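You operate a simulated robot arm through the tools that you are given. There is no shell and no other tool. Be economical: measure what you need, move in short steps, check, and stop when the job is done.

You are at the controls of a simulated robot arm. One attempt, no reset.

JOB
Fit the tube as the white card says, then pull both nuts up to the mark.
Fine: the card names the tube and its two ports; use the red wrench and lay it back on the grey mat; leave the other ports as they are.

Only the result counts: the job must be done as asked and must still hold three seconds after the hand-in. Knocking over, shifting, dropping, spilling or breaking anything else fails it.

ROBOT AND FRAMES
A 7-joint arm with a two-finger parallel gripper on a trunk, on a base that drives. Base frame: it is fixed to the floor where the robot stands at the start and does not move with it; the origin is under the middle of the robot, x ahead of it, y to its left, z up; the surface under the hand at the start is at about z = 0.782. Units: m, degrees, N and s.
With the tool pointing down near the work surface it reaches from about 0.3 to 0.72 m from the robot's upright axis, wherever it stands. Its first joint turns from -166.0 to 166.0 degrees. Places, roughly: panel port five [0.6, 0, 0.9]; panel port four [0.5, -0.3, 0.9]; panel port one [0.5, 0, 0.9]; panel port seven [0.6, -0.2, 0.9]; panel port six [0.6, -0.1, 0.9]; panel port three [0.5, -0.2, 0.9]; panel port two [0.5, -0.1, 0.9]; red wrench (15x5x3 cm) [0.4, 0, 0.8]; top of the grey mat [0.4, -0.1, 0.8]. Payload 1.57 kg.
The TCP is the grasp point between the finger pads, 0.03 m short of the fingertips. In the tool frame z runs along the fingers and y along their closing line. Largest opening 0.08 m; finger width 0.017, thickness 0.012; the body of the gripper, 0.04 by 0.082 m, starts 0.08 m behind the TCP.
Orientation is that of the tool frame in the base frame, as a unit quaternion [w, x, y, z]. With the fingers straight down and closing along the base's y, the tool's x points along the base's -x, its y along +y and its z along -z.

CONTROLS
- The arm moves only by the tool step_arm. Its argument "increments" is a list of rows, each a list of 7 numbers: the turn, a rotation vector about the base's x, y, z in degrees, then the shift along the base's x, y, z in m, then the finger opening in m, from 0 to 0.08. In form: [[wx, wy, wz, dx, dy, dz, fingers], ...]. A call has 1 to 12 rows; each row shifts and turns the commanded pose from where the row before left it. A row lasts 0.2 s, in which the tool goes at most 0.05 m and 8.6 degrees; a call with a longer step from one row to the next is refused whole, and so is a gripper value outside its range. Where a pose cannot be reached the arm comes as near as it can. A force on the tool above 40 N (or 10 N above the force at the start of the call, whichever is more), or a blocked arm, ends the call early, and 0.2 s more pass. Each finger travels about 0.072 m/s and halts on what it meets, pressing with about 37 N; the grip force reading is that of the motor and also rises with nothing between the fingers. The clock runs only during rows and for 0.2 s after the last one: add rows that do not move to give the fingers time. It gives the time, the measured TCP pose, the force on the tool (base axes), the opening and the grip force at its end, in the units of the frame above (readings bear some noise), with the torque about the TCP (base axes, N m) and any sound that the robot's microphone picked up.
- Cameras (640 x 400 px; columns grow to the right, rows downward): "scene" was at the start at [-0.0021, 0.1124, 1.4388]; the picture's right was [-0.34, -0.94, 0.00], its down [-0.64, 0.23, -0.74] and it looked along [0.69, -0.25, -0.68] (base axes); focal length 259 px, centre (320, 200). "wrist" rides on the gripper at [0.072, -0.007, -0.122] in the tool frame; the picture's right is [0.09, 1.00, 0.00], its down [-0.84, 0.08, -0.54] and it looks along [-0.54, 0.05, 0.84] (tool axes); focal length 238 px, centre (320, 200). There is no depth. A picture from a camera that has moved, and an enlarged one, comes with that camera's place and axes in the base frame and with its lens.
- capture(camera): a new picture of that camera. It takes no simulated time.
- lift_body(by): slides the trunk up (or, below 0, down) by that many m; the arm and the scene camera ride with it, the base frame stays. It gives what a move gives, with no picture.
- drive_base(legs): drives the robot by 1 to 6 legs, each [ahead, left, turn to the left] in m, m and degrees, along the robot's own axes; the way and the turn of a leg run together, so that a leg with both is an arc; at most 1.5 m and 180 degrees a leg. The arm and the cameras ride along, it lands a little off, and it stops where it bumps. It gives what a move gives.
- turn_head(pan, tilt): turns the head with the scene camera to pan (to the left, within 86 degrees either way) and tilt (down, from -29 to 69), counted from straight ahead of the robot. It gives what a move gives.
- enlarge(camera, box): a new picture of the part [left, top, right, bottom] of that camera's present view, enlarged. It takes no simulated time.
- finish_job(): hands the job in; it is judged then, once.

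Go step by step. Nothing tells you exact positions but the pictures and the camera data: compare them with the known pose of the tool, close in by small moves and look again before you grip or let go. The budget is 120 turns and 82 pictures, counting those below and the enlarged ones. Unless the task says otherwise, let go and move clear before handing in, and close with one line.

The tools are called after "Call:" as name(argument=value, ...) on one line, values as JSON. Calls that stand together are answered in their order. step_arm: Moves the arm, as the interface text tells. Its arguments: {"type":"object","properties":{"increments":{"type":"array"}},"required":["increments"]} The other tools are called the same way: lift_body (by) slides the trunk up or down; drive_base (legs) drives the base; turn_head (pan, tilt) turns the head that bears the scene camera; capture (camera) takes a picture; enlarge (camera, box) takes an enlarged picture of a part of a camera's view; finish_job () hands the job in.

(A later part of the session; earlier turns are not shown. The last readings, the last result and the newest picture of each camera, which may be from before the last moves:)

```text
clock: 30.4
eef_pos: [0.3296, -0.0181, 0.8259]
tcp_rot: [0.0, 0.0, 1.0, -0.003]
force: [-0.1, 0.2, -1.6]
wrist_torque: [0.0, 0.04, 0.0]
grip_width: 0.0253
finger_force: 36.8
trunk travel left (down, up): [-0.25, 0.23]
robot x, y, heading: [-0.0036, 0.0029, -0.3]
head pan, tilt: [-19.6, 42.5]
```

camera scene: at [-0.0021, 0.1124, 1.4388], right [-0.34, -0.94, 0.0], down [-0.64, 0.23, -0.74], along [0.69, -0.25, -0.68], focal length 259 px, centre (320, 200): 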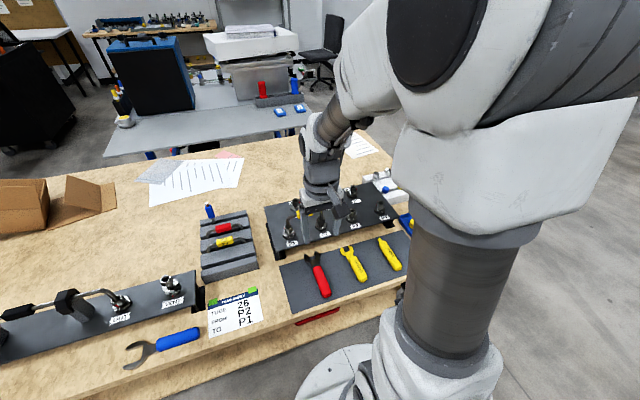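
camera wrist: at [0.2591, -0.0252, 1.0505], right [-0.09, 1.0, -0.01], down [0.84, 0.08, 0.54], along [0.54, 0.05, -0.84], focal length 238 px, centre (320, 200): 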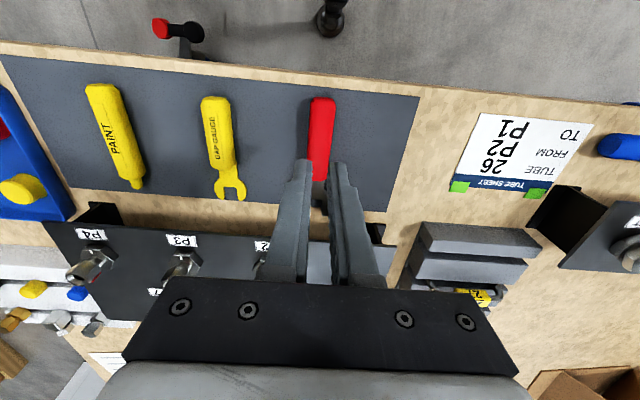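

Call:
step_arm(increments=[[0, 0, 0, 0, 0, 0.015, 0.0], [0, 0, 0, 0, 0, 0.015, 0.0], [0, 0, 0, 0, 0, 0.02, 0.0], [0, 0, 0, 0, 0, 0.02, 0.0], [0, 0, 0, 0, 0, 0, 0.0]])

Call:
capture(camera="wrist")

Call:
enlarge(camera="scene", box=[270, 190, 370, 290])

```text
clock: 31.6
eef_pos: [0.33, -0.0184, 0.8966]
tcp_rot: [0.0, 0.001, 1.0, -0.003]
force: [0.6, 0.4, -0.9]
wrist_torque: [0.01, 0.05, 0.0]
grip_width: 0.025
finger_force: 36.5
trunk travel left (down, up): [-0.25, 0.23]
robot x, y, heading: [-0.004, 0.0028, -0.0]
head pan, tilt: [-19.6, 42.5]
```

```text
40 pictures are left
camera wrist: at [0.2594, -0.025, 1.018], right [-0.09, 1.0, -0.01], down [0.84, 0.08, 0.54], along [0.54, 0.05, -0.84], focal length 238 px, centre (320, 200)
```

wrist: 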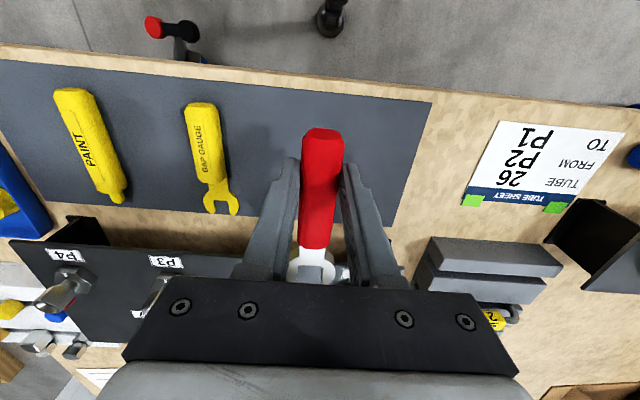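

```text
4.00 times, centred on (320, 240) of scene
camera zoom: at [-0.0021, 0.1124, 1.4388], right [-0.34, -0.94, 0.0], down [-0.64, 0.23, -0.74], along [0.69, -0.25, -0.68], focal length 1037 px, centre (320, 40)
```

zoom: 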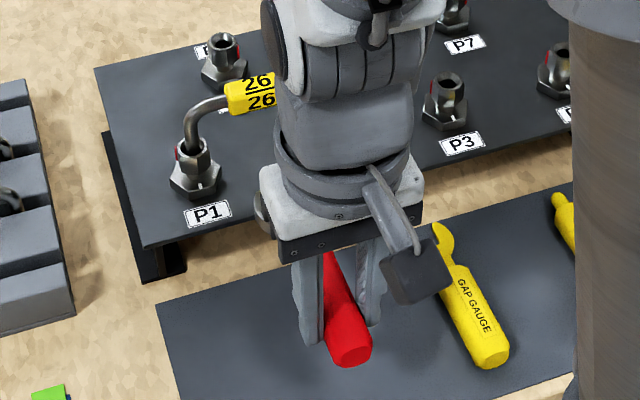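

Wrench is held. I'll bring it in front of P1, jaw tips about 1 cm short of the nut, and look from the scene camera.

Call:
step_arm(increments=[[0, 0, 0, 0, 0.016, 0, 0.0], [0, 0, 0, 0, 0.016, 0, 0.0], [0, 0, 0, 0, 0.016, 0, 0.0], [0, 0, 0, 0.01, 0, -0.004, 0.0], [0, 0, 0, 0.015, 0, -0.003, 0.0], [0, 0, 0, 0, 0, 0, 0.0]])

Call:
enlarge(camera="scene", box=[255, 200, 345, 290])

Call:
enlarge(camera="wrist", box=[240, 100, 400, 300])

```text
clock: 33.0
eef_pos: [0.355, 0.0286, 0.8882]
tcp_rot: [0.0, 0.0, 1.0, -0.002]
force: [-0.2, 0.1, -1.1]
wrist_torque: [-0.01, 0.05, 0.03]
grip_width: 0.0253
finger_force: 36.5
trunk travel left (down, up): [-0.25, 0.23]
robot x, y, heading: [-0.0013, 0.0005, 0.1]
head pan, tilt: [-19.6, 42.5]
```

```text
4.44 times, centred on (300, 245) of scene
camera zoom: at [-0.002, 0.1124, 1.4388], right [-0.34, -0.94, 0.0], down [-0.64, 0.23, -0.74], along [0.69, -0.25, -0.68], focal length 1152 px, centre (409, 0)
```

zoom: 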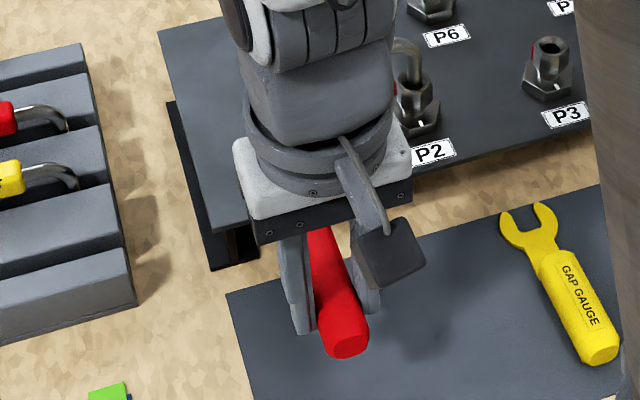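

```text
2.00 times, centred on (320, 200) of wrist
camera zoom: at [0.2845, 0.0232, 1.0106], right [-0.09, 1.0, -0.01], down [0.84, 0.08, 0.54], along [0.54, 0.05, -0.84], focal length 477 px, centre (320, 200)
```

zoom: 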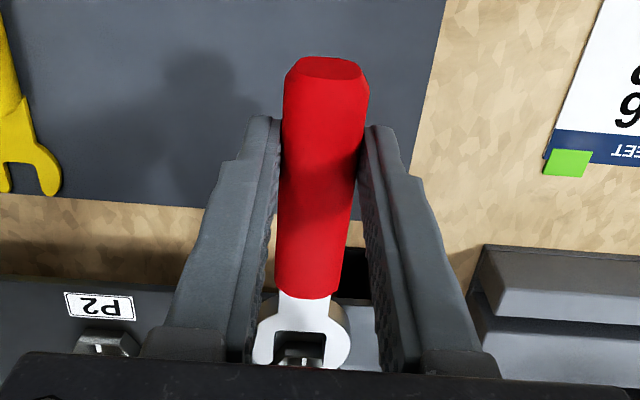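

Wrench is level; jaw is slightly low. I'll raise 6 mm and slide forward toward the P1 nut, checking before engaging.

Call:
step_arm(increments=[[0, 0, 0, 0, 0.001, 0.006, 0.0], [0, 0, 0, 0.006, 0, 0, 0.0], [0, 0, 0, 0.005, 0, 0, 0.0], [0, 0, 0, 0, 0, 0, 0.0]])

Call:
enlarge(camera="wrist", box=[280, 230, 360, 290])

```text
clock: 34.0
eef_pos: [0.3658, 0.0306, 0.8941]
tcp_rot: [0.0, 0.0, 1.0, -0.002]
force: [0.2, 0.5, -0.7]
wrist_torque: [0.02, 0.01, 0.02]
grip_width: 0.0251
finger_force: 36.9
trunk travel left (down, up): [-0.25, 0.23]
robot x, y, heading: [0.001, -0.0002, -0.4]
head pan, tilt: [-19.6, 42.5]
```

```text
6.67 times, centred on (320, 260) of wrist
camera zoom: at [0.2955, 0.0245, 1.0166], right [-0.09, 1.0, -0.01], down [0.84, 0.08, 0.54], along [0.54, 0.05, -0.84], focal length 1589 px, centre (320, -200)
```

zoom: 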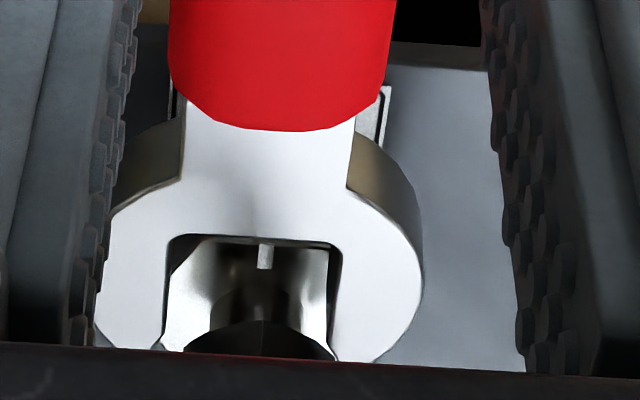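

Jaw is about 2 mm to the −y side of the nut. Shift +2 mm in y and advance slowly.

Call:
step_arm(increments=[[0, 0, 0, 0, 0.002, 0, 0.0], [0, 0, 0, 0.005, 0, 0, 0.0], [0, 0, 0, 0.004, 0, 0, 0.0], [0, 0, 0, 0.003, 0, 0, 0.0], [0, 0, 0, 0, 0, 0, 0.0]])

Call:
enlarge(camera="wrist", box=[280, 230, 360, 290])

```text
clock: 35.1
eef_pos: [0.3774, 0.0317, 0.8941]
tcp_rot: [0.0, 0.0, 1.0, -0.002]
force: [-0.9, 1.5, -1.7]
wrist_torque: [0.09, 0.02, 0.19]
grip_width: 0.0252
finger_force: 36.5
trunk travel left (down, up): [-0.25, 0.23]
robot x, y, heading: [0.0011, -0.001, 0.2]
head pan, tilt: [-19.6, 42.5]
```

```text
6.67 times, centred on (320, 260) of wrist
camera zoom: at [0.3072, 0.0261, 1.0169], right [-0.09, 1.0, -0.01], down [0.84, 0.08, 0.54], along [0.54, 0.05, -0.84], focal length 1589 px, centre (320, -200)
```

zoom: 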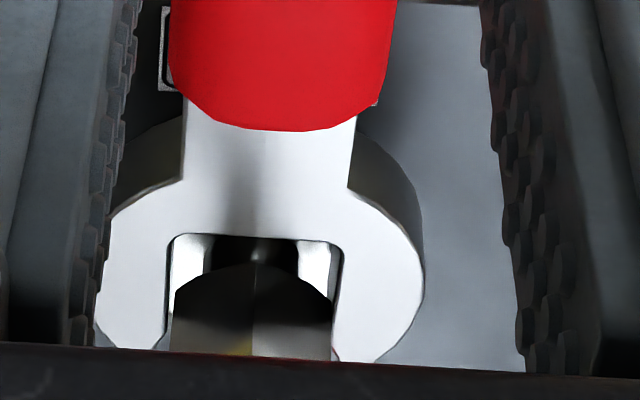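

The nut is in the jaw with a corner facing the notch base. Advance another 4 mm.

Call:
step_arm(increments=[[0, 0, 0, 0.002, -0.0005, 0, 0.0], [0, 0, 0, 0.002, 0, 0, 0.0], [0, 0, 0, 0.002, 0, 0, 0.0], [0, 0, 0, 0, 0, 0, 0.0]])

Call:
enlarge(camera="wrist", box=[280, 230, 360, 290])

```text
clock: 36.1
eef_pos: [0.3847, 0.0305, 0.8942]
tcp_rot: [0.0, 0.0, 1.0, -0.003]
force: [-1.7, 3.6, -1.3]
wrist_torque: [0.08, 0.08, 0.32]
grip_width: 0.0255
finger_force: 36.3
trunk travel left (down, up): [-0.25, 0.23]
robot x, y, heading: [-0.0039, -0.0011, 0.1]
head pan, tilt: [-19.6, 42.5]
```

```text
6.67 times, centred on (320, 260) of wrist
camera zoom: at [0.3133, 0.0257, 1.0167], right [-0.09, 1.0, -0.01], down [0.84, 0.08, 0.54], along [0.54, 0.05, -0.84], focal length 1589 px, centre (320, -200)
```

zoom: 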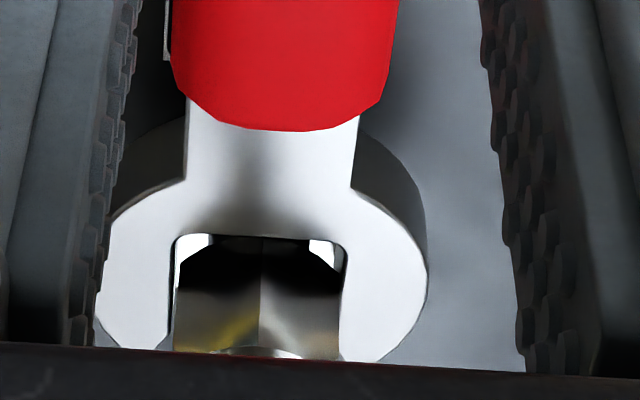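

Seated on the nut. Start turning clockwise about the P1 axis, 15° first, and check.

Call:
step_arm(increments=[[0, 0, 0, 0.001, 0.0005, 0, 0.0], [0, 0, -7.5, 0.0009, 0.0141, 0, 0.0], [0, 0, -7.5, 0.0028, 0.01385, 0, 0.0], [0, 0, 0, 0, 0, 0, 0.0]])

Call:
capture(camera="scene")

Call:
enlarge(camera="wrist", box=[280, 230, 360, 290])

```text
clock: 37.1
eef_pos: [0.3896, 0.0605, 0.8949]
tcp_rot: [0.0, 0.131, 0.991, -0.003]
force: [0.6, 0.8, -1.7]
wrist_torque: [0.04, 0.05, 0.09]
grip_width: 0.0249
finger_force: 36.8
trunk travel left (down, up): [-0.25, 0.23]
robot x, y, heading: [-0.0008, -0.0002, 0.2]
head pan, tilt: [-19.6, 42.5]
```

```text
33 pictures are left
camera scene: at [-0.002, 0.1125, 1.4388], right [-0.34, -0.94, 0.0], down [-0.64, 0.23, -0.74], along [0.69, -0.25, -0.68], focal length 259 px, centre (320, 200)
```

scene: 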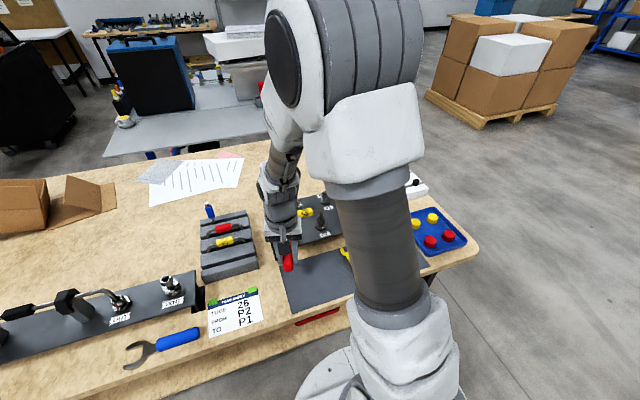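

```text
6.67 times, centred on (320, 260) of wrist
camera zoom: at [0.3192, 0.0727, 1.0169], right [0.17, 0.99, -0.01], down [0.83, -0.14, 0.54], along [0.53, -0.1, -0.84], focal length 1589 px, centre (320, -200)
```

zoom: 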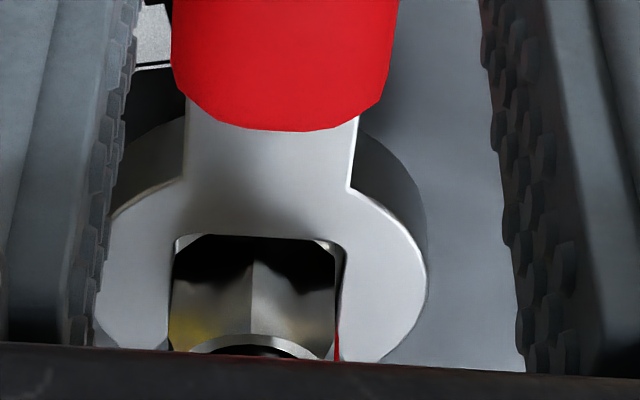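

The nut turns with the wrench. Continue clockwise to 60°.

Call:
step_arm(increments=[[0, 0, -7.5, 0.0045, 0.0134, 0, 0.0], [0, 0, -7.5, 0.0062, 0.0127, 0, 0.0], [0, 0, -7.5, 0.0079, 0.0117, 0, 0.0], [0, 0, -7.5, 0.0093, 0.0106, 0, 0.0], [0, 0, -7.5, 0.0106, 0.0093, 0, 0.0], [0, 0, -7.5, 0.0117, 0.0079, 0, 0.0], [0, 0, 0, 0, 0, 0, 0.0]])

Call:
enlarge(camera="wrist", box=[280, 230, 360, 290])

Call:
enlarge(camera="scene", box=[260, 190, 350, 260])

```text
clock: 38.8
eef_pos: [0.4393, 0.1261, 0.8948]
tcp_rot: [-0.002, 0.502, 0.865, -0.002]
force: [-1.5, -0.3, -0.8]
wrist_torque: [0.04, 0.04, -0.09]
grip_width: 0.0254
finger_force: 36.4
trunk travel left (down, up): [-0.25, 0.23]
robot x, y, heading: [-0.0021, -0.0025, 0.0]
head pan, tilt: [-19.6, 42.5]
```

```text
6.67 times, centred on (320, 260) of wrist
camera zoom: at [0.399, 0.185, 1.0176], right [0.82, 0.58, 0.0], down [0.49, -0.69, 0.54], along [0.31, -0.44, -0.84], focal length 1589 px, centre (320, -200)
```

zoom: 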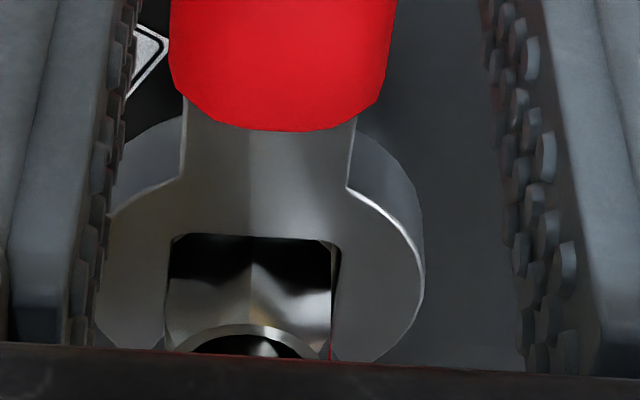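

```text
5.71 times, centred on (305, 225) of scene
camera zoom: at [-0.0021, 0.1124, 1.4388], right [-0.34, -0.94, 0.0], down [-0.64, 0.23, -0.74], along [0.69, -0.25, -0.68], focal length 1482 px, centre (406, 57)
```

zoom: 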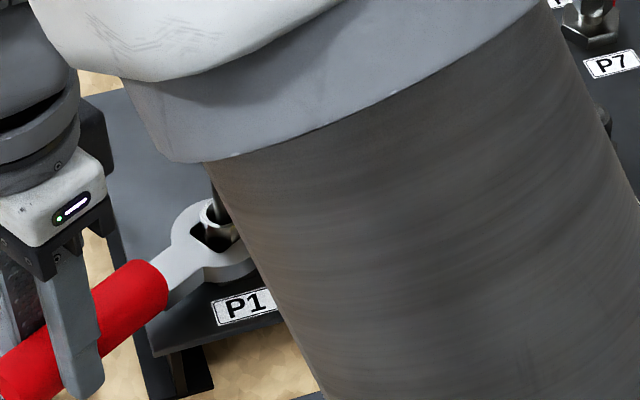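

Working well. Continue clockwise another 60° (to 120° total).

Call:
step_arm(increments=[[0, 0, -7.5, 0.0127, 0.0063, 0, 0.0], [0, 0, -7.5, 0.0134, 0.0045, 0, 0.0], [0, 0, -7.5, 0.0138, 0.0028, 0, 0.0], [0, 0, -7.5, 0.0141, 0.0009, 0, 0.0], [0, 0, -7.5, 0.0141, -0.0009, 0, 0.0], [0, 0, -7.5, 0.0138, -0.0028, 0, 0.0], [0, 0, -7.5, 0.0134, -0.0045, 0, 0.0], [0, 0, -7.5, 0.0127, -0.0063, 0, 0.0], [0, 0, 0, 0, 0, 0, 0.0]])

Call:
enlarge(camera="scene", box=[250, 190, 340, 260])

Call:
enlarge(camera="wrist", box=[280, 230, 360, 290])

```text
clock: 40.8
eef_pos: [0.548, 0.1252, 0.8939]
tcp_rot: [-0.003, 0.866, 0.499, -0.001]
force: [-1.9, 2.4, -1.5]
wrist_torque: [0.11, 0.03, -0.3]
grip_width: 0.0252
finger_force: 36.5
trunk travel left (down, up): [-0.25, 0.23]
robot x, y, heading: [-0.0012, -0.0004, 0.0]
head pan, tilt: [-19.6, 42.5]
```

```text
5.71 times, centred on (295, 225) of scene
camera zoom: at [-0.0021, 0.1126, 1.4388], right [-0.33, -0.94, 0.0], down [-0.64, 0.23, -0.74], along [0.69, -0.25, -0.68], focal length 1482 px, centre (463, 57)
```

zoom: 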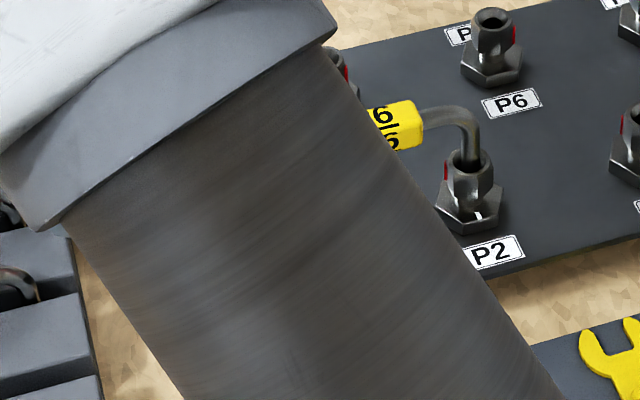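

```text
6.67 times, centred on (320, 260) of wrist
camera zoom: at [0.5789, 0.1904, 1.0168], right [0.91, -0.42, -0.01], down [-0.35, -0.76, 0.54], along [-0.23, -0.49, -0.84], focal length 1589 px, centre (320, -200)
```

zoom: 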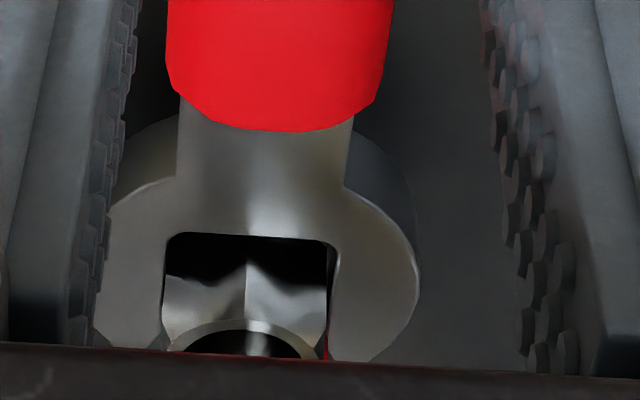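

P1 turned about 120°. Now back the jaw off radially and swing the wrench back for another stroke.

Call:
step_arm(increments=[[0, 0, 0, 0.004, 0.007, 0, 0.0], [0, 0, 0, 0.0055, 0.0095, 0, 0.0], [0, 0, 0, 0.0055, 0.0095, 0.006, 0.0], [0, 0, 8, -0.0173, 0.0084, 0.006, 0.0], [0, 0, 8, -0.0183, 0.006, 0, 0.0], [0, 0, 8, -0.019, 0.0033, 0, 0.0], [0, 0, 8, -0.0193, 0.0007, 0, 0.0], [0, 0, 8, -0.0191, -0.002, 0, 0.0], [0, 0, 8, -0.0187, -0.0047, 0, 0.0], [0, 0, 8, -0.0179, -0.0072, 0, 0.0], [0, 0, 8, -0.0167, -0.0096, 0, 0.0]])

Call:
step_arm(increments=[[0, 0, 8, -0.0152, -0.0119, 0, 0.0], [0, 0, 8, -0.0134, -0.0138, 0, 0.0], [0, 0, 8, -0.0113, -0.0156, 0, 0.0], [0, 0, 8, -0.009, -0.017, 0, 0.0], [0, 0, 8, -0.0066, -0.0181, -0.004, 0.0], [0, 0, 8, -0.004, -0.0188, -0.004, 0.0], [0, 0, 8, -0.0013, -0.0192, -0.004, 0.0], [0, 0, 0, 0.005, 0, 0, 0.0], [0, 0, 0, 0.005, 0, 0, 0.0], [0, 0, 0, 0, 0, 0, 0.0]])

Call:
enlarge(camera="wrist", box=[280, 230, 360, 290])

```text
clock: 43.1
eef_pos: [0.4152, 0.1468, 0.9062]
tcp_rot: [-0.001, 0.468, 0.884, -0.002]
force: [0.4, 0.4, -1.3]
wrist_torque: [0.07, 0.04, -0.01]
grip_width: 0.0252
finger_force: 36.5
trunk travel left (down, up): [-0.25, 0.23]
robot x, y, heading: [0.0007, -0.0, -0.0]
head pan, tilt: [-19.6, 42.5]
```

```text
clock: 45.4
eef_pos: [0.365, 0.0317, 0.8954]
tcp_rot: [0.0, 0.0, 1.0, -0.002]
force: [-0.2, -0.2, -1.8]
wrist_torque: [0.04, 0.05, 0.01]
grip_width: 0.0251
finger_force: 36.8
trunk travel left (down, up): [-0.25, 0.23]
robot x, y, heading: [0.0016, 0.0027, 0.1]
head pan, tilt: [-19.6, 42.5]
```

```text
6.67 times, centred on (320, 260) of wrist
camera zoom: at [0.294, 0.026, 1.0167], right [-0.09, 1.0, -0.01], down [0.84, 0.08, 0.54], along [0.54, 0.05, -0.84], focal length 1589 px, centre (320, -200)
```

zoom: 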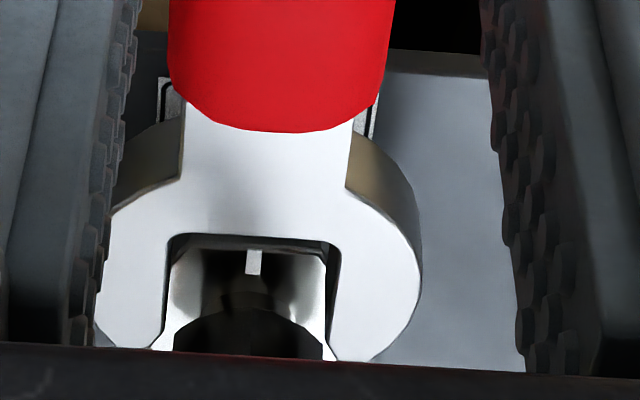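

Aligned again. Sliding onto the nut.

Call:
step_arm(increments=[[0, 0, 0, 0.005, 0, 0, 0.0], [0, 0, 0, 0.005, 0, 0, 0.0], [0, 0, 0, 0.004, 0, 0, 0.0], [0, 0, 0, 0.004, 0, 0, 0.0], [0, 0, 0, 0.003, 0, 0, 0.0], [0, 0, 0, 0, 0, 0, 0.0]])

Call:
enlarge(camera="wrist", box=[280, 230, 360, 290])

```text
clock: 46.8
eef_pos: [0.3853, 0.0329, 0.8934]
tcp_rot: [-0.001, 0.0, 1.0, -0.002]
force: [-1.1, 2.0, -1.8]
wrist_torque: [0.04, 0.08, 0.17]
grip_width: 0.0251
finger_force: 36.6
trunk travel left (down, up): [-0.25, 0.23]
robot x, y, heading: [0.0031, 0.0004, -0.0]
head pan, tilt: [-19.6, 42.5]
```

```text
6.67 times, centred on (320, 260) of wrist
camera zoom: at [0.3146, 0.0262, 1.0164], right [-0.09, 1.0, -0.01], down [0.84, 0.08, 0.54], along [0.54, 0.05, -0.84], focal length 1589 px, centre (320, -200)
```

zoom: 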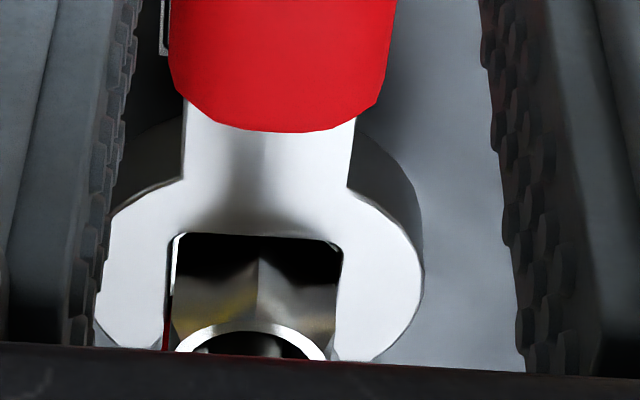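

Engaged; the red mark is now on the −y side as expected. Another 60° clockwise.

Call:
step_arm(increments=[[0, 0, -7.5, 0.0009, 0.0141, 0, 0.0], [0, 0, -7.5, 0.0028, 0.01385, 0, 0.0], [0, 0, -7.5, 0.0045, 0.0134, 0, 0.0], [0, 0, -7.5, 0.0062, 0.0127, 0, 0.0], [0, 0, -7.5, 0.0079, 0.0117, 0, 0.0], [0, 0, -7.5, 0.0093, 0.0106, 0, 0.0], [0, 0, -7.5, 0.0106, 0.0093, 0, 0.0], [0, 0, -7.5, 0.0117, 0.0079, 0, 0.0], [0, 0, 0, 0, 0, 0, 0.0]])

Call:
enlarge(camera="scene", box=[260, 200, 320, 250])

```text
clock: 48.8
eef_pos: [0.4395, 0.1249, 0.8929]
tcp_rot: [-0.002, 0.502, 0.865, -0.003]
force: [-1.7, -6.6, -5.2]
wrist_torque: [0.24, 0.2, -0.07]
grip_width: 0.0253
finger_force: 36.6
trunk travel left (down, up): [-0.25, 0.23]
robot x, y, heading: [-0.0002, -0.0029, -0.1]
head pan, tilt: [-19.6, 42.5]
```

```text
8.00 times, centred on (290, 225) of scene
camera zoom: at [-0.0018, 0.112, 1.4388], right [-0.34, -0.94, 0.0], down [-0.64, 0.23, -0.74], along [0.69, -0.25, -0.68], focal length 2074 px, centre (560, 0)
```

zoom: 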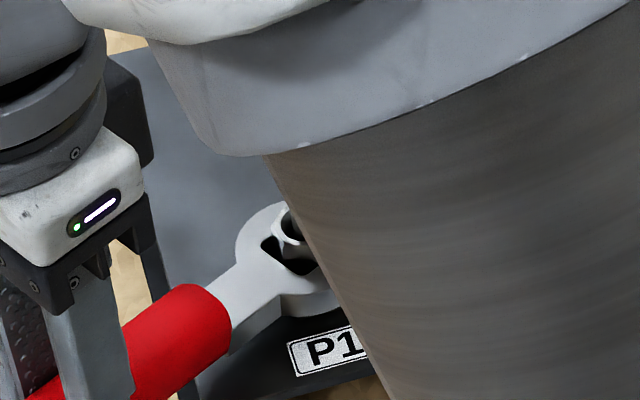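

Resistance is rising moderately. 45° more, then I'll back off and check the mark.

Call:
step_arm(increments=[[0, 0, -7.5, 0.013, 0.0055, -0.0005, 0.0], [0, 0, -7.5, 0.0134, 0.0043, -0.0005, 0.0], [0, 0, -7.5, 0.0138, 0.0026, 0, 0.0], [0, 0, -7.5, 0.0141, 0.0007, 0, 0.0], [0, 0, -7.5, 0.0141, -0.0009, 0, 0.0], [0, 0, -7.5, 0.0138, -0.0028, 0, 0.0], [0, 0, 0, 0, 0, 0, 0.0]])

Call:
capture(camera="scene")

Call:
enlarge(camera="wrist", box=[270, 220, 370, 290])

```text
clock: 50.4
eef_pos: [0.5219, 0.1348, 0.8934]
tcp_rot: [-0.002, 0.794, 0.608, -0.002]
force: [-11.0, 2.3, -3.7]
wrist_torque: [0.27, 0.19, -0.65]
grip_width: 0.0252
finger_force: 36.5
trunk travel left (down, up): [-0.25, 0.23]
robot x, y, heading: [0.0005, 0.0011, -0.1]
head pan, tilt: [-19.6, 42.5]
```

```text
24 pictures are left
camera scene: at [-0.0028, 0.1127, 1.4387], right [-0.33, -0.94, 0.0], down [-0.64, 0.23, -0.74], along [0.69, -0.25, -0.68], focal length 259 px, centre (320, 200)
```

scene: 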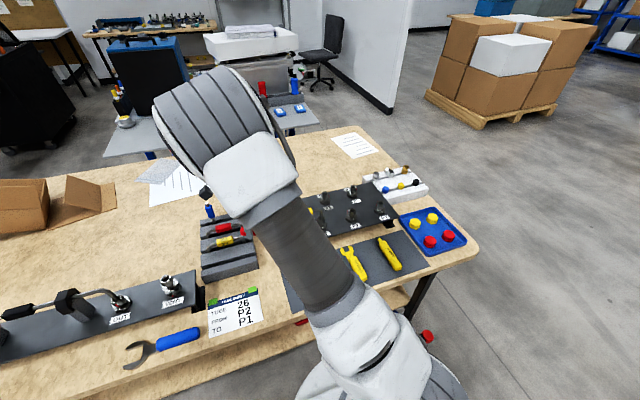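

```text
5.71 times, centred on (320, 255) of wrist
camera zoom: at [0.5354, 0.2062, 1.0156], right [0.99, -0.17, -0.01], down [-0.14, -0.83, 0.54], along [-0.1, -0.53, -0.84], focal length 1362 px, centre (320, -114)
```

zoom: 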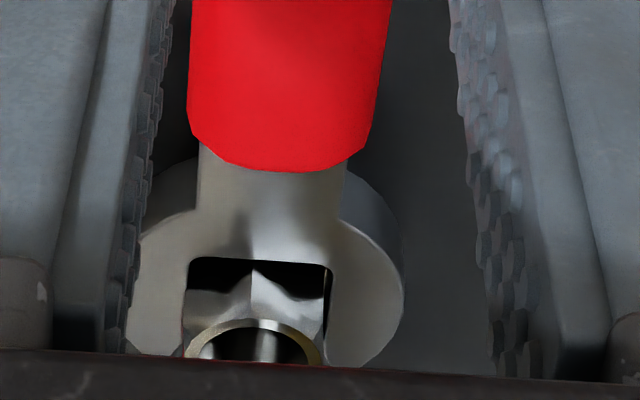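

Torque is rising (~1.9 N·m). Back off, swing back to the front and view the P1 mark.

Call:
step_arm(increments=[[0, 0, 0, 0.0005, 0.007, 0, 0.0], [0, 0, 0, 0.0025, 0.011, 0, 0.0], [0, 0, 0, 0.0028, 0.011, 0.006, 0.0], [0, 0, 5, -0.0118, 0.0026, 0.006, 0.0], [0, 0, 4, -0.0095, 0.0013, 0, 0.0], [0, 0, 8, -0.0193, 0.0007, 0, 0.0], [0, 0, 8, -0.0191, -0.002, 0, 0.0], [0, 0, 8, -0.0187, -0.0047, 0, 0.0], [0, 0, 8, -0.0179, -0.0072, 0, 0.0], [0, 0, 8, -0.0167, -0.0096, 0, 0.0], [0, 0, 8, -0.0152, -0.0119, 0, 0.0]])

Call:
step_arm(increments=[[0, 0, 8, -0.0134, -0.0138, 0, 0.0], [0, 0, 8, -0.0113, -0.0156, 0, 0.0], [0, 0, 8, -0.009, -0.017, 0, 0.0], [0, 0, 8, -0.0066, -0.0181, -0.004, 0.0], [0, 0, 8, -0.004, -0.0188, -0.004, 0.0], [0, 0, 8, -0.0013, -0.0192, -0.004, 0.0], [0, 0, 0, 0, -0.03, 0, 0.0], [0, 0, 0, 0, -0.04, 0, 0.0], [0, 0, 0, 0, -0.033, 0, 0.0], [0, 0, 0, 0, 0, 0, 0.0]])

Call:
enlarge(camera="scene", box=[270, 205, 320, 245])

```text
clock: 50.9
eef_pos: [0.5233, 0.1355, 0.891]
tcp_rot: [0.001, 0.796, 0.605, -0.011]
force: [-2.2, -2.3, -0.6]
wrist_torque: [-0.33, 0.04, 0.21]
grip_width: 0.0255
finger_force: 36.4
trunk travel left (down, up): [-0.25, 0.23]
robot x, y, heading: [-0.0004, 0.0001, 0.1]
head pan, tilt: [-19.6, 42.5]
stopped in row 2: the force on the tool passed its limit at 44 N (the readings are from after the stop); the commanded pose is now the measured one
```

```text
clock: 51.4
eef_pos: [0.5071, 0.1385, 0.8928]
tcp_rot: [-0.004, 0.742, 0.67, -0.001]
force: [-2.6, 4.4, 2.5]
wrist_torque: [-0.28, 0.09, -0.25]
grip_width: 0.0256
finger_force: 36.7
trunk travel left (down, up): [-0.25, 0.23]
robot x, y, heading: [0.0034, -0.0, -0.2]
head pan, tilt: [-19.6, 42.5]
stopped in row 2: the force on the tool passed its limit at 47 N (the readings are from after the stop); the commanded pose is now the measured one
```

```text
10.00 times, centred on (295, 225) of scene
camera zoom: at [-0.0026, 0.1129, 1.4387], right [-0.33, -0.94, 0.0], down [-0.64, 0.23, -0.74], along [0.69, -0.25, -0.68], focal length 2593 px, centre (570, -50)
```

zoom: 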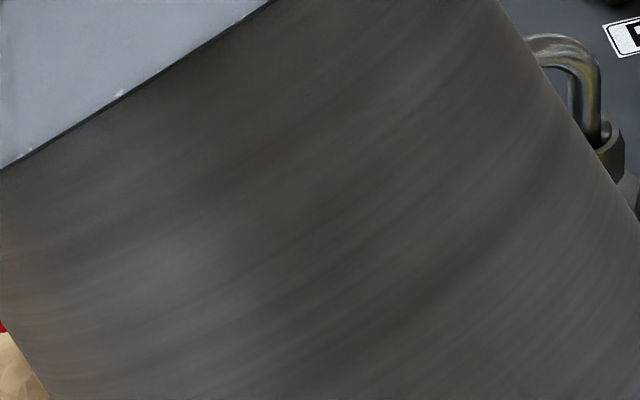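

The jaw was jammed by preload and my second move ran too early, turning back about 10°. Preload is now gone; I'll pull straight out gently along the handle axis.

Call:
step_arm(increments=[[0, 0, 0, 0.0003, 0.003, 0, 0.0], [0, 0, 0, 0.0004, 0.004, 0, 0.0], [0, 0, 0, 0.0005, 0.005, 0, 0.0], [0, 0, 0, 0.0008, 0.008, 0, 0.0], [0, 0, 0, 0.001, 0.01, 0, 0.0], [0, 0, 0, 0, 0, 0, 0.0]])

Call:
enlarge(camera="wrist", box=[270, 220, 370, 290])

```text
clock: 52.8
eef_pos: [0.51, 0.165, 0.8927]
tcp_rot: [-0.002, 0.742, 0.671, -0.001]
force: [-0.1, -0.3, -1.6]
wrist_torque: [0.05, -0.02, -0.03]
grip_width: 0.0255
finger_force: 36.5
trunk travel left (down, up): [-0.25, 0.23]
robot x, y, heading: [0.0004, 0.0013, 0.0]
head pan, tilt: [-19.6, 42.5]
```

```text
5.71 times, centred on (320, 255) of wrist
camera zoom: at [0.5128, 0.2371, 1.0153], right [1.0, -0.01, -0.01], down [0.0, -0.84, 0.54], along [-0.01, -0.54, -0.84], focal length 1362 px, centre (320, -114)
```

zoom: 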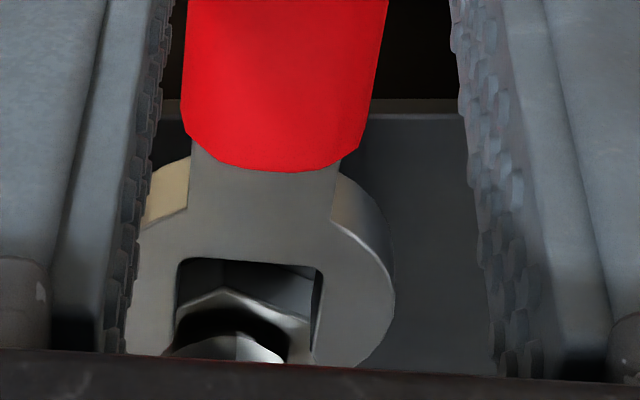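

Free. Now swing the wrench back round to the front.

Call:
step_arm(increments=[[0, 0, 8, -0.0193, 0.003, 0.006, 0.0], [0, 0, 8, -0.0191, -0.001, 0.006, 0.0], [0, 0, 8, -0.0187, -0.0045, 0, 0.0], [0, 0, 8, -0.0179, -0.0072, 0, 0.0], [0, 0, 8, -0.0167, -0.0096, 0, 0.0], [0, 0, 8, -0.0152, -0.0119, 0, 0.0], [0, 0, 8, -0.0134, -0.0138, 0, 0.0], [0, 0, 8, -0.0113, -0.0156, 0, 0.0], [0, 0, 8, -0.009, -0.017, 0, 0.0], [0, 0, 8, -0.0066, -0.0181, -0.004, 0.0], [0, 0, 8, -0.004, -0.0188, -0.004, 0.0], [0, 0, 8, -0.0013, -0.0192, -0.004, 0.0]])

```text
clock: 55.4
eef_pos: [0.3572, 0.0317, 0.8916]
tcp_rot: [-0.001, -0.003, 1.0, -0.004]
force: [0.5, 0.6, -1.3]
wrist_torque: [-0.01, 0.07, -0.02]
grip_width: 0.0251
finger_force: 36.3
trunk travel left (down, up): [-0.25, 0.23]
robot x, y, heading: [0.0001, -0.0028, 0.2]
head pan, tilt: [-19.6, 42.5]
```

Shift sideways to face P2 (slightly backed off), then look at P1's mark.

Call:
step_arm(increments=[[0, 0, 0, -0.012, 0, 0.002, 0.0], [0, 0, 0, 0, -0.034, 0, 0.0], [0, 0, 0, 0, -0.033, 0, 0.0], [0, 0, 0, 0, -0.033, 0, 0.0], [0, 0, 0, 0, 0, 0, 0.0]])

Call:
enlarge(camera="scene", box=[270, 205, 320, 245])

```text
clock: 56.6
eef_pos: [0.345, -0.0681, 0.8955]
tcp_rot: [-0.001, -0.002, 1.0, -0.003]
force: [-0.7, -0.1, -0.7]
wrist_torque: [0.0, 0.04, 0.03]
grip_width: 0.0252
finger_force: 36.5
trunk travel left (down, up): [-0.25, 0.23]
robot x, y, heading: [0.0006, 0.0015, 0.1]
head pan, tilt: [-19.6, 42.5]
```

```text
10.00 times, centred on (295, 225) of scene
camera zoom: at [-0.0022, 0.1123, 1.4388], right [-0.33, -0.94, 0.0], down [-0.64, 0.23, -0.74], along [0.69, -0.25, -0.68], focal length 2593 px, centre (570, -50)
```

zoom: 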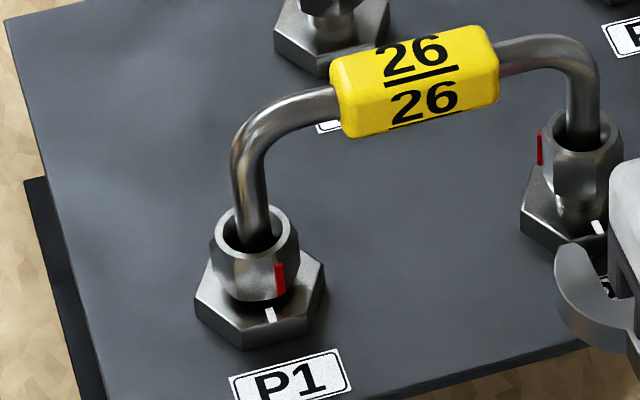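

P1's red mark is about 18–20° short of the white tick; I'll finish it later with a measured turn. Now P2: swing the wrench to az 240° (toward −y side) for a 120° stroke.

Call:
step_arm(increments=[[0, 0, 7.5, 0.0102, -0.0183, 0, 0.0], [0, 0, 7.5, 0.0036, -0.0179, 0, 0.0], [0, 0, 7.5, 0.0059, -0.0174, 0, 0.0], [0, 0, 7.5, 0.0081, -0.0164, 0, 0.0], [0, 0, 7.5, 0.0101, -0.0152, 0, 0.0], [0, 0, 7.5, 0.0121, -0.0138, 0, 0.0], [0, 0, 7.5, 0.0138, -0.0121, 0, 0.0], [0, 0, 7.5, 0.0152, -0.0101, 0, 0.0], [0, 0, 0, 0.005, 0.0087, 0, 0.0], [0, 0, 0, 0, 0, 0, 0.0]])

Call:
enlarge(camera="wrist", box=[270, 220, 370, 290])

```text
clock: 58.8
eef_pos: [0.4303, -0.1793, 0.8944]
tcp_rot: [0.001, -0.501, 0.866, -0.002]
force: [0.0, -0.6, -1.4]
wrist_torque: [-0.09, 0.01, 0.02]
grip_width: 0.0252
finger_force: 36.1
trunk travel left (down, up): [-0.25, 0.23]
robot x, y, heading: [-0.0002, -0.0015, -0.0]
head pan, tilt: [-19.6, 42.5]
```

```text
5.71 times, centred on (320, 255) of wrist
camera zoom: at [0.4002, -0.2455, 1.0166], right [-0.91, 0.41, -0.01], down [0.35, 0.77, 0.54], along [0.23, 0.49, -0.84], focal length 1362 px, centre (320, -114)
```

zoom: 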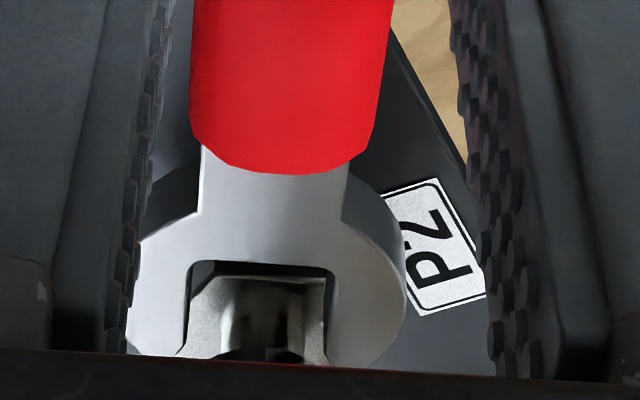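

Lined up well. Slide on along the handle axis.

Call:
step_arm(increments=[[0, 0, 0, 0.002, 0.0045, 0, 0.0], [0, 0, 0, 0.002, 0.0037, 0, 0.0], [0, 0, 0, 0.002, 0.0035, 0, 0.0], [0, 0, 0, 0.002, 0.0035, 0, 0.0], [0, 0, 0, 0.0013, 0.0022, 0, 0.0], [0, 0, 0, 0, 0, 0, 0.0]])

Call:
enlarge(camera="wrist", box=[270, 220, 370, 290])

```text
clock: 60.2
eef_pos: [0.4359, -0.1693, 0.8943]
tcp_rot: [-0.002, -0.499, 0.867, -0.004]
force: [-25.2, -31.4, -1.3]
wrist_torque: [-0.83, 0.71, 0.87]
grip_width: 0.0251
finger_force: 36.9
trunk travel left (down, up): [-0.25, 0.23]
robot x, y, heading: [-0.0024, -0.0002, -0.1]
head pan, tilt: [-19.6, 42.5]
```

```text
5.71 times, centred on (320, 255) of wrist
camera zoom: at [0.4061, -0.2343, 1.0174], right [-0.91, 0.42, 0.0], down [0.35, 0.77, 0.54], along [0.23, 0.48, -0.84], focal length 1362 px, centre (320, -114)
```

zoom: 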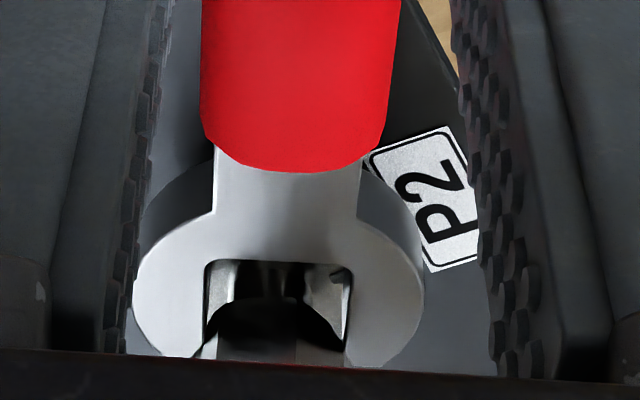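

The jaw jammed on the nut's corner (40 N). Backing off to re-check.

Call:
step_arm(increments=[[0, 0, 0, -0.002, -0.0035, 0, 0.0], [0, 0, 0, -0.0025, -0.0043, 0, 0.0], [0, 0, 0, -0.002, -0.0035, 0, 0.0], [0, 0, 0, 0, 0, 0, 0.0]])

Call:
enlarge(camera="wrist", box=[280, 240, 360, 290])

Call:
enlarge(camera="scene", box=[275, 200, 335, 245])

```text
clock: 61.2
eef_pos: [0.4352, -0.1728, 0.8951]
tcp_rot: [0.002, -0.502, 0.865, -0.004]
force: [-0.5, 0.7, -1.0]
wrist_torque: [-0.05, 0.04, 0.02]
grip_width: 0.0254
finger_force: 36.9
trunk travel left (down, up): [-0.25, 0.23]
robot x, y, heading: [0.0026, -0.0003, 0.1]
head pan, tilt: [-19.6, 42.5]
```

```text
8.00 times, centred on (320, 265) of wrist
camera zoom: at [0.4046, -0.2385, 1.0176], right [-0.91, 0.41, -0.01], down [0.34, 0.77, 0.54], along [0.23, 0.49, -0.84], focal length 1907 px, centre (320, -320)
```

zoom: 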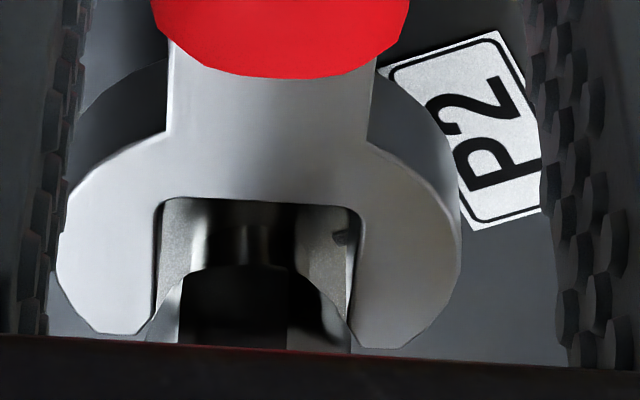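

```text
8.89 times, centred on (305, 222) of scene
camera zoom: at [-0.0021, 0.1126, 1.4389], right [-0.33, -0.94, 0.0], down [-0.64, 0.23, -0.74], along [0.69, -0.25, -0.68], focal length 2305 px, centre (453, 0)
```

zoom: 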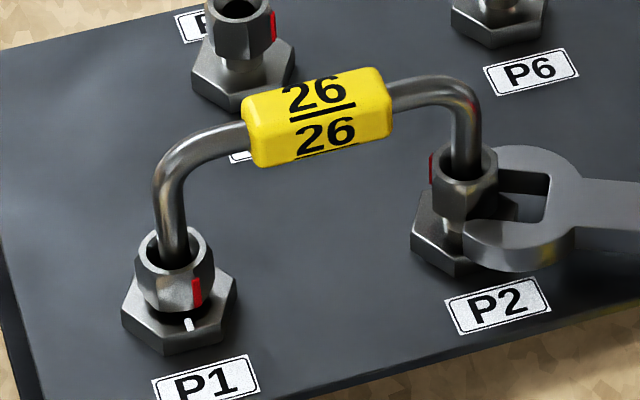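

P2's nut sits rotated about 25° from my jaw. I'll swing the handle to az 215° to match its flats.

Call:
step_arm(increments=[[0, 0, 0, -0.005, -0.0085, 0, 0.0], [0, 0, -6, -0.0126, 0.0081, 0, 0.0], [0, 0, -6, -0.0106, 0.0086, 0, 0.0], [0, 0, -6.5, -0.0104, 0.0105, 0, 0.0], [0, 0, -6.5, -0.0091, 0.0115, 0, 0.0], [0, 0, 0, 0, 0, 0, 0.0]])

Call:
enlarge(camera="wrist", box=[280, 240, 360, 290])

```text
clock: 62.6
eef_pos: [0.3848, -0.1445, 0.8943]
tcp_rot: [0.0, -0.301, 0.954, -0.003]
force: [-0.5, 0.1, -1.2]
wrist_torque: [-0.06, 0.06, 0.0]
grip_width: 0.0251
finger_force: 36.9
trunk travel left (down, up): [-0.25, 0.23]
robot x, y, heading: [-0.0016, 0.002, -0.1]
head pan, tilt: [-19.6, 42.5]
```

```text
8.00 times, centred on (320, 265) of wrist
camera zoom: at [0.3304, -0.1908, 1.0167], right [-0.65, 0.76, -0.01], down [0.64, 0.55, 0.54], along [0.41, 0.35, -0.84], focal length 1907 px, centre (320, -320)
```

zoom: 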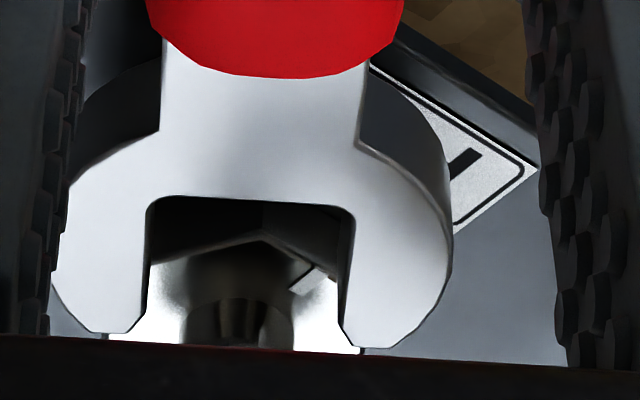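

Call:
step_arm(increments=[[0, 0, 0, 0.005, 0.0035, 0, 0.0], [0, 0, 0, 0.005, 0.0035, 0, 0.0], [0, 0, 0, 0, 0, 0, 0.0]])

Call:
enlarge(camera="wrist", box=[280, 240, 360, 290])

```text
clock: 63.4
eef_pos: [0.3964, -0.1381, 0.8942]
tcp_rot: [0.0, -0.302, 0.953, -0.003]
force: [0.2, -1.0, -0.8]
wrist_torque: [0.0, 0.01, -0.04]
grip_width: 0.0251
finger_force: 36.6
trunk travel left (down, up): [-0.25, 0.23]
robot x, y, heading: [0.0002, -0.002, -0.1]
head pan, tilt: [-19.6, 42.5]
```

```text
8.00 times, centred on (320, 265) of wrist
camera zoom: at [0.341, -0.1835, 1.0168], right [-0.65, 0.76, -0.01], down [0.64, 0.55, 0.54], along [0.41, 0.35, -0.84], focal length 1907 px, centre (320, -320)
```

zoom: 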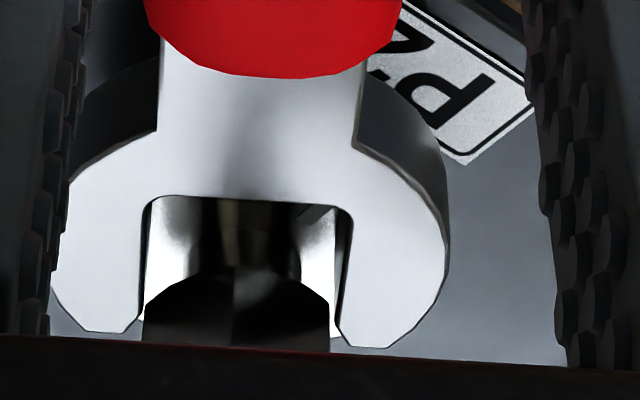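

Now the flats match. Nudge 1.3 mm left and slide on.

Call:
step_arm(increments=[[0, 0, 0, 0.0009, -0.001, 0, 0.0], [0, 0, 0, 0.0033, 0.0023, 0, 0.0], [0, 0, 0, 0.0033, 0.0023, 0, 0.0], [0, 0, 0, 0.0029, 0.002, 0, 0.0], [0, 0, 0, 0, 0, 0, 0.0]])

```text
clock: 64.6
eef_pos: [0.4051, -0.131, 0.8941]
tcp_rot: [0.0, -0.303, 0.953, -0.003]
force: [-4.7, 4.1, -2.4]
wrist_torque: [0.03, 0.23, 0.58]
grip_width: 0.0252
finger_force: 36.4
trunk travel left (down, up): [-0.25, 0.23]
robot x, y, heading: [0.001, 0.0022, -0.1]
head pan, tilt: [-19.6, 42.5]
```

Engaged. Clockwise stroke, first 45°.

Call:
step_arm(increments=[[0, 0, -7.5, -0.0078, 0.0127, 0, 0.0], [0, 0, -7.5, -0.0058, 0.013, 0, 0.0], [0, 0, -7.5, -0.0039, 0.0136, 0, 0.0], [0, 0, -7.5, -0.0022, 0.014, 0, 0.0], [0, 0, -7.5, -0.0003, 0.0142, 0, 0.0], [0, 0, -7.5, 0.0015, 0.0141, 0, 0.0], [0, 0, 0, 0, 0, 0, 0.0]])

Call:
enlarge(camera="wrist", box=[280, 240, 360, 290])

```text
clock: 66.2
eef_pos: [0.3877, -0.0495, 0.895]
tcp_rot: [-0.001, 0.086, 0.996, -0.003]
force: [0.1, 0.3, -1.8]
wrist_torque: [0.06, 0.06, 0.05]
grip_width: 0.0249
finger_force: 36.0
trunk travel left (down, up): [-0.25, 0.23]
robot x, y, heading: [0.0002, -0.0006, 0.2]
head pan, tilt: [-19.6, 42.5]
```

```text
8.00 times, centred on (320, 265) of wrist
camera zoom: at [0.3166, -0.0435, 1.0171], right [0.08, 1.0, -0.01], down [0.84, -0.06, 0.54], along [0.54, -0.05, -0.84], focal length 1907 px, centre (320, -320)
```

zoom: 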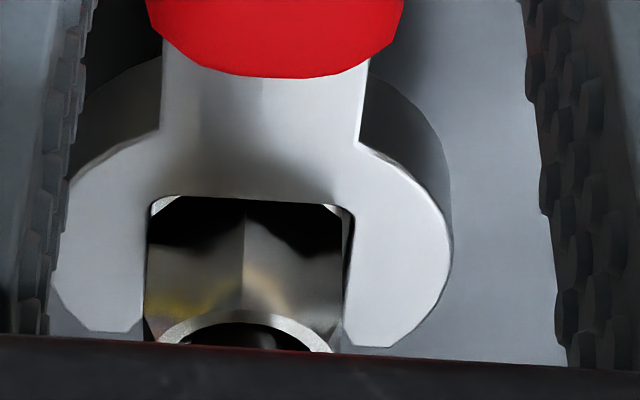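

Turning fine. Second half of the stroke.

Call:
step_arm(increments=[[0, 0, -7.5, 0.0034, 0.0138, 0, 0.0], [0, 0, -7.5, 0.0052, 0.0133, 0, 0.0], [0, 0, -7.5, 0.0068, 0.0124, 0, 0.0], [0, 0, -7.5, 0.0084, 0.0114, 0, 0.0], [0, 0, -7.5, 0.0098, 0.0103, 0, 0.0], [0, 0, -7.5, 0.0111, 0.0089, 0, 0.0], [0, 0, 0, 0, 0, 0, 0.0]])

```text
clock: 67.8
eef_pos: [0.4315, 0.0209, 0.8947]
tcp_rot: [-0.003, 0.461, 0.887, -0.002]
force: [-3.6, -1.7, -2.2]
wrist_torque: [0.07, 0.19, -0.33]
grip_width: 0.025
finger_force: 36.3
trunk travel left (down, up): [-0.25, 0.23]
robot x, y, heading: [0.0012, -0.0019, -0.2]
head pan, tilt: [-19.6, 42.5]
```

Now at az 125°. Relax slightly, then pull straight out.

Call:
step_arm(increments=[[0, 0, 1.5, -0.0023, -0.0016, 0, 0.0], [0, 0, 0, -0.0023, 0.0033, 0, 0.0], [0, 0, 0, -0.0029, 0.0041, 0, 0.0], [0, 0, 0, -0.0046, 0.0065, 0, 0.0], [0, 0, 0, -0.0057, 0.0082, 0, 0.0], [0, 0, 0, 0, 0, 0, 0.0]])

```text
clock: 69.2
eef_pos: [0.4128, 0.041, 0.895]
tcp_rot: [-0.002, 0.448, 0.894, -0.003]
force: [0.3, -0.3, -1.1]
wrist_torque: [0.05, 0.01, 0.04]
grip_width: 0.0252
finger_force: 36.4
trunk travel left (down, up): [-0.25, 0.23]
robot x, y, heading: [0.0025, -0.0007, -0.1]
head pan, tilt: [-19.6, 42.5]
```

Call:
step_arm(increments=[[0, 0, 6.5, -0.0109, -0.0113, 0, 0.0], [0, 0, 8, -0.0128, -0.0137, 0, 0.0], [0, 0, 8, -0.0108, -0.0155, 0, 0.0], [0, 0, 8, -0.0086, -0.0168, 0, 0.0], [0, 0, 8, -0.0061, -0.0178, 0, 0.0], [0, 0, 8, -0.0036, -0.0184, 0, 0.0], [0, 0, 8, -0.001, -0.0189, 0, 0.0], [0, 0, 8, 0.0017, -0.0187, 0, 0.0], [0, 0, 8, 0.0042, -0.0184, 0, 0.0], [0, 0, 8, 0.0067, -0.0176, 0, 0.0], [0, 0, 8, 0.0092, -0.0164, 0, 0.0], [0, 0, 8, 0.0113, -0.0151, 0, 0.0]])

Call:
step_arm(increments=[[0, 0, 8, 0.0133, -0.0133, 0, 0.0], [0, 0, 8, 0.0151, -0.0113, 0, 0.0], [0, 0, 8, 0.0164, -0.0092, 0, 0.0], [0, 0, 0, 0, 0, 0, 0.0]])

Call:
enlarge(camera="scene", box=[280, 200, 335, 240])

```text
clock: 71.8
eef_pos: [0.3936, -0.1593, 0.8951]
tcp_rot: [0.0, -0.353, 0.936, -0.003]
force: [0.8, 0.2, -1.7]
wrist_torque: [-0.04, 0.05, -0.02]
grip_width: 0.0252
finger_force: 36.5
trunk travel left (down, up): [-0.25, 0.23]
robot x, y, heading: [0.0, -0.0, 0.1]
head pan, tilt: [-19.6, 42.5]
```

```text
clock: 72.8
eef_pos: [0.4387, -0.1928, 0.895]
tcp_rot: [0.001, -0.54, 0.841, -0.002]
force: [1.3, -0.2, -1.6]
wrist_torque: [-0.03, -0.01, 0.02]
grip_width: 0.0252
finger_force: 36.7
trunk travel left (down, up): [-0.25, 0.23]
robot x, y, heading: [-0.0002, 0.0027, 0.1]
head pan, tilt: [-19.6, 42.5]
```

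```text
10.00 times, centred on (308, 220) of scene
camera zoom: at [-0.0021, 0.1124, 1.4388], right [-0.33, -0.94, 0.0], down [-0.64, 0.23, -0.74], along [0.69, -0.25, -0.68], focal length 2593 px, centre (445, 0)
```

zoom: 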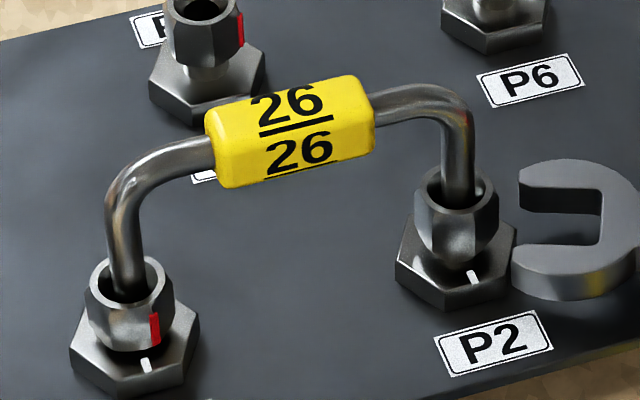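

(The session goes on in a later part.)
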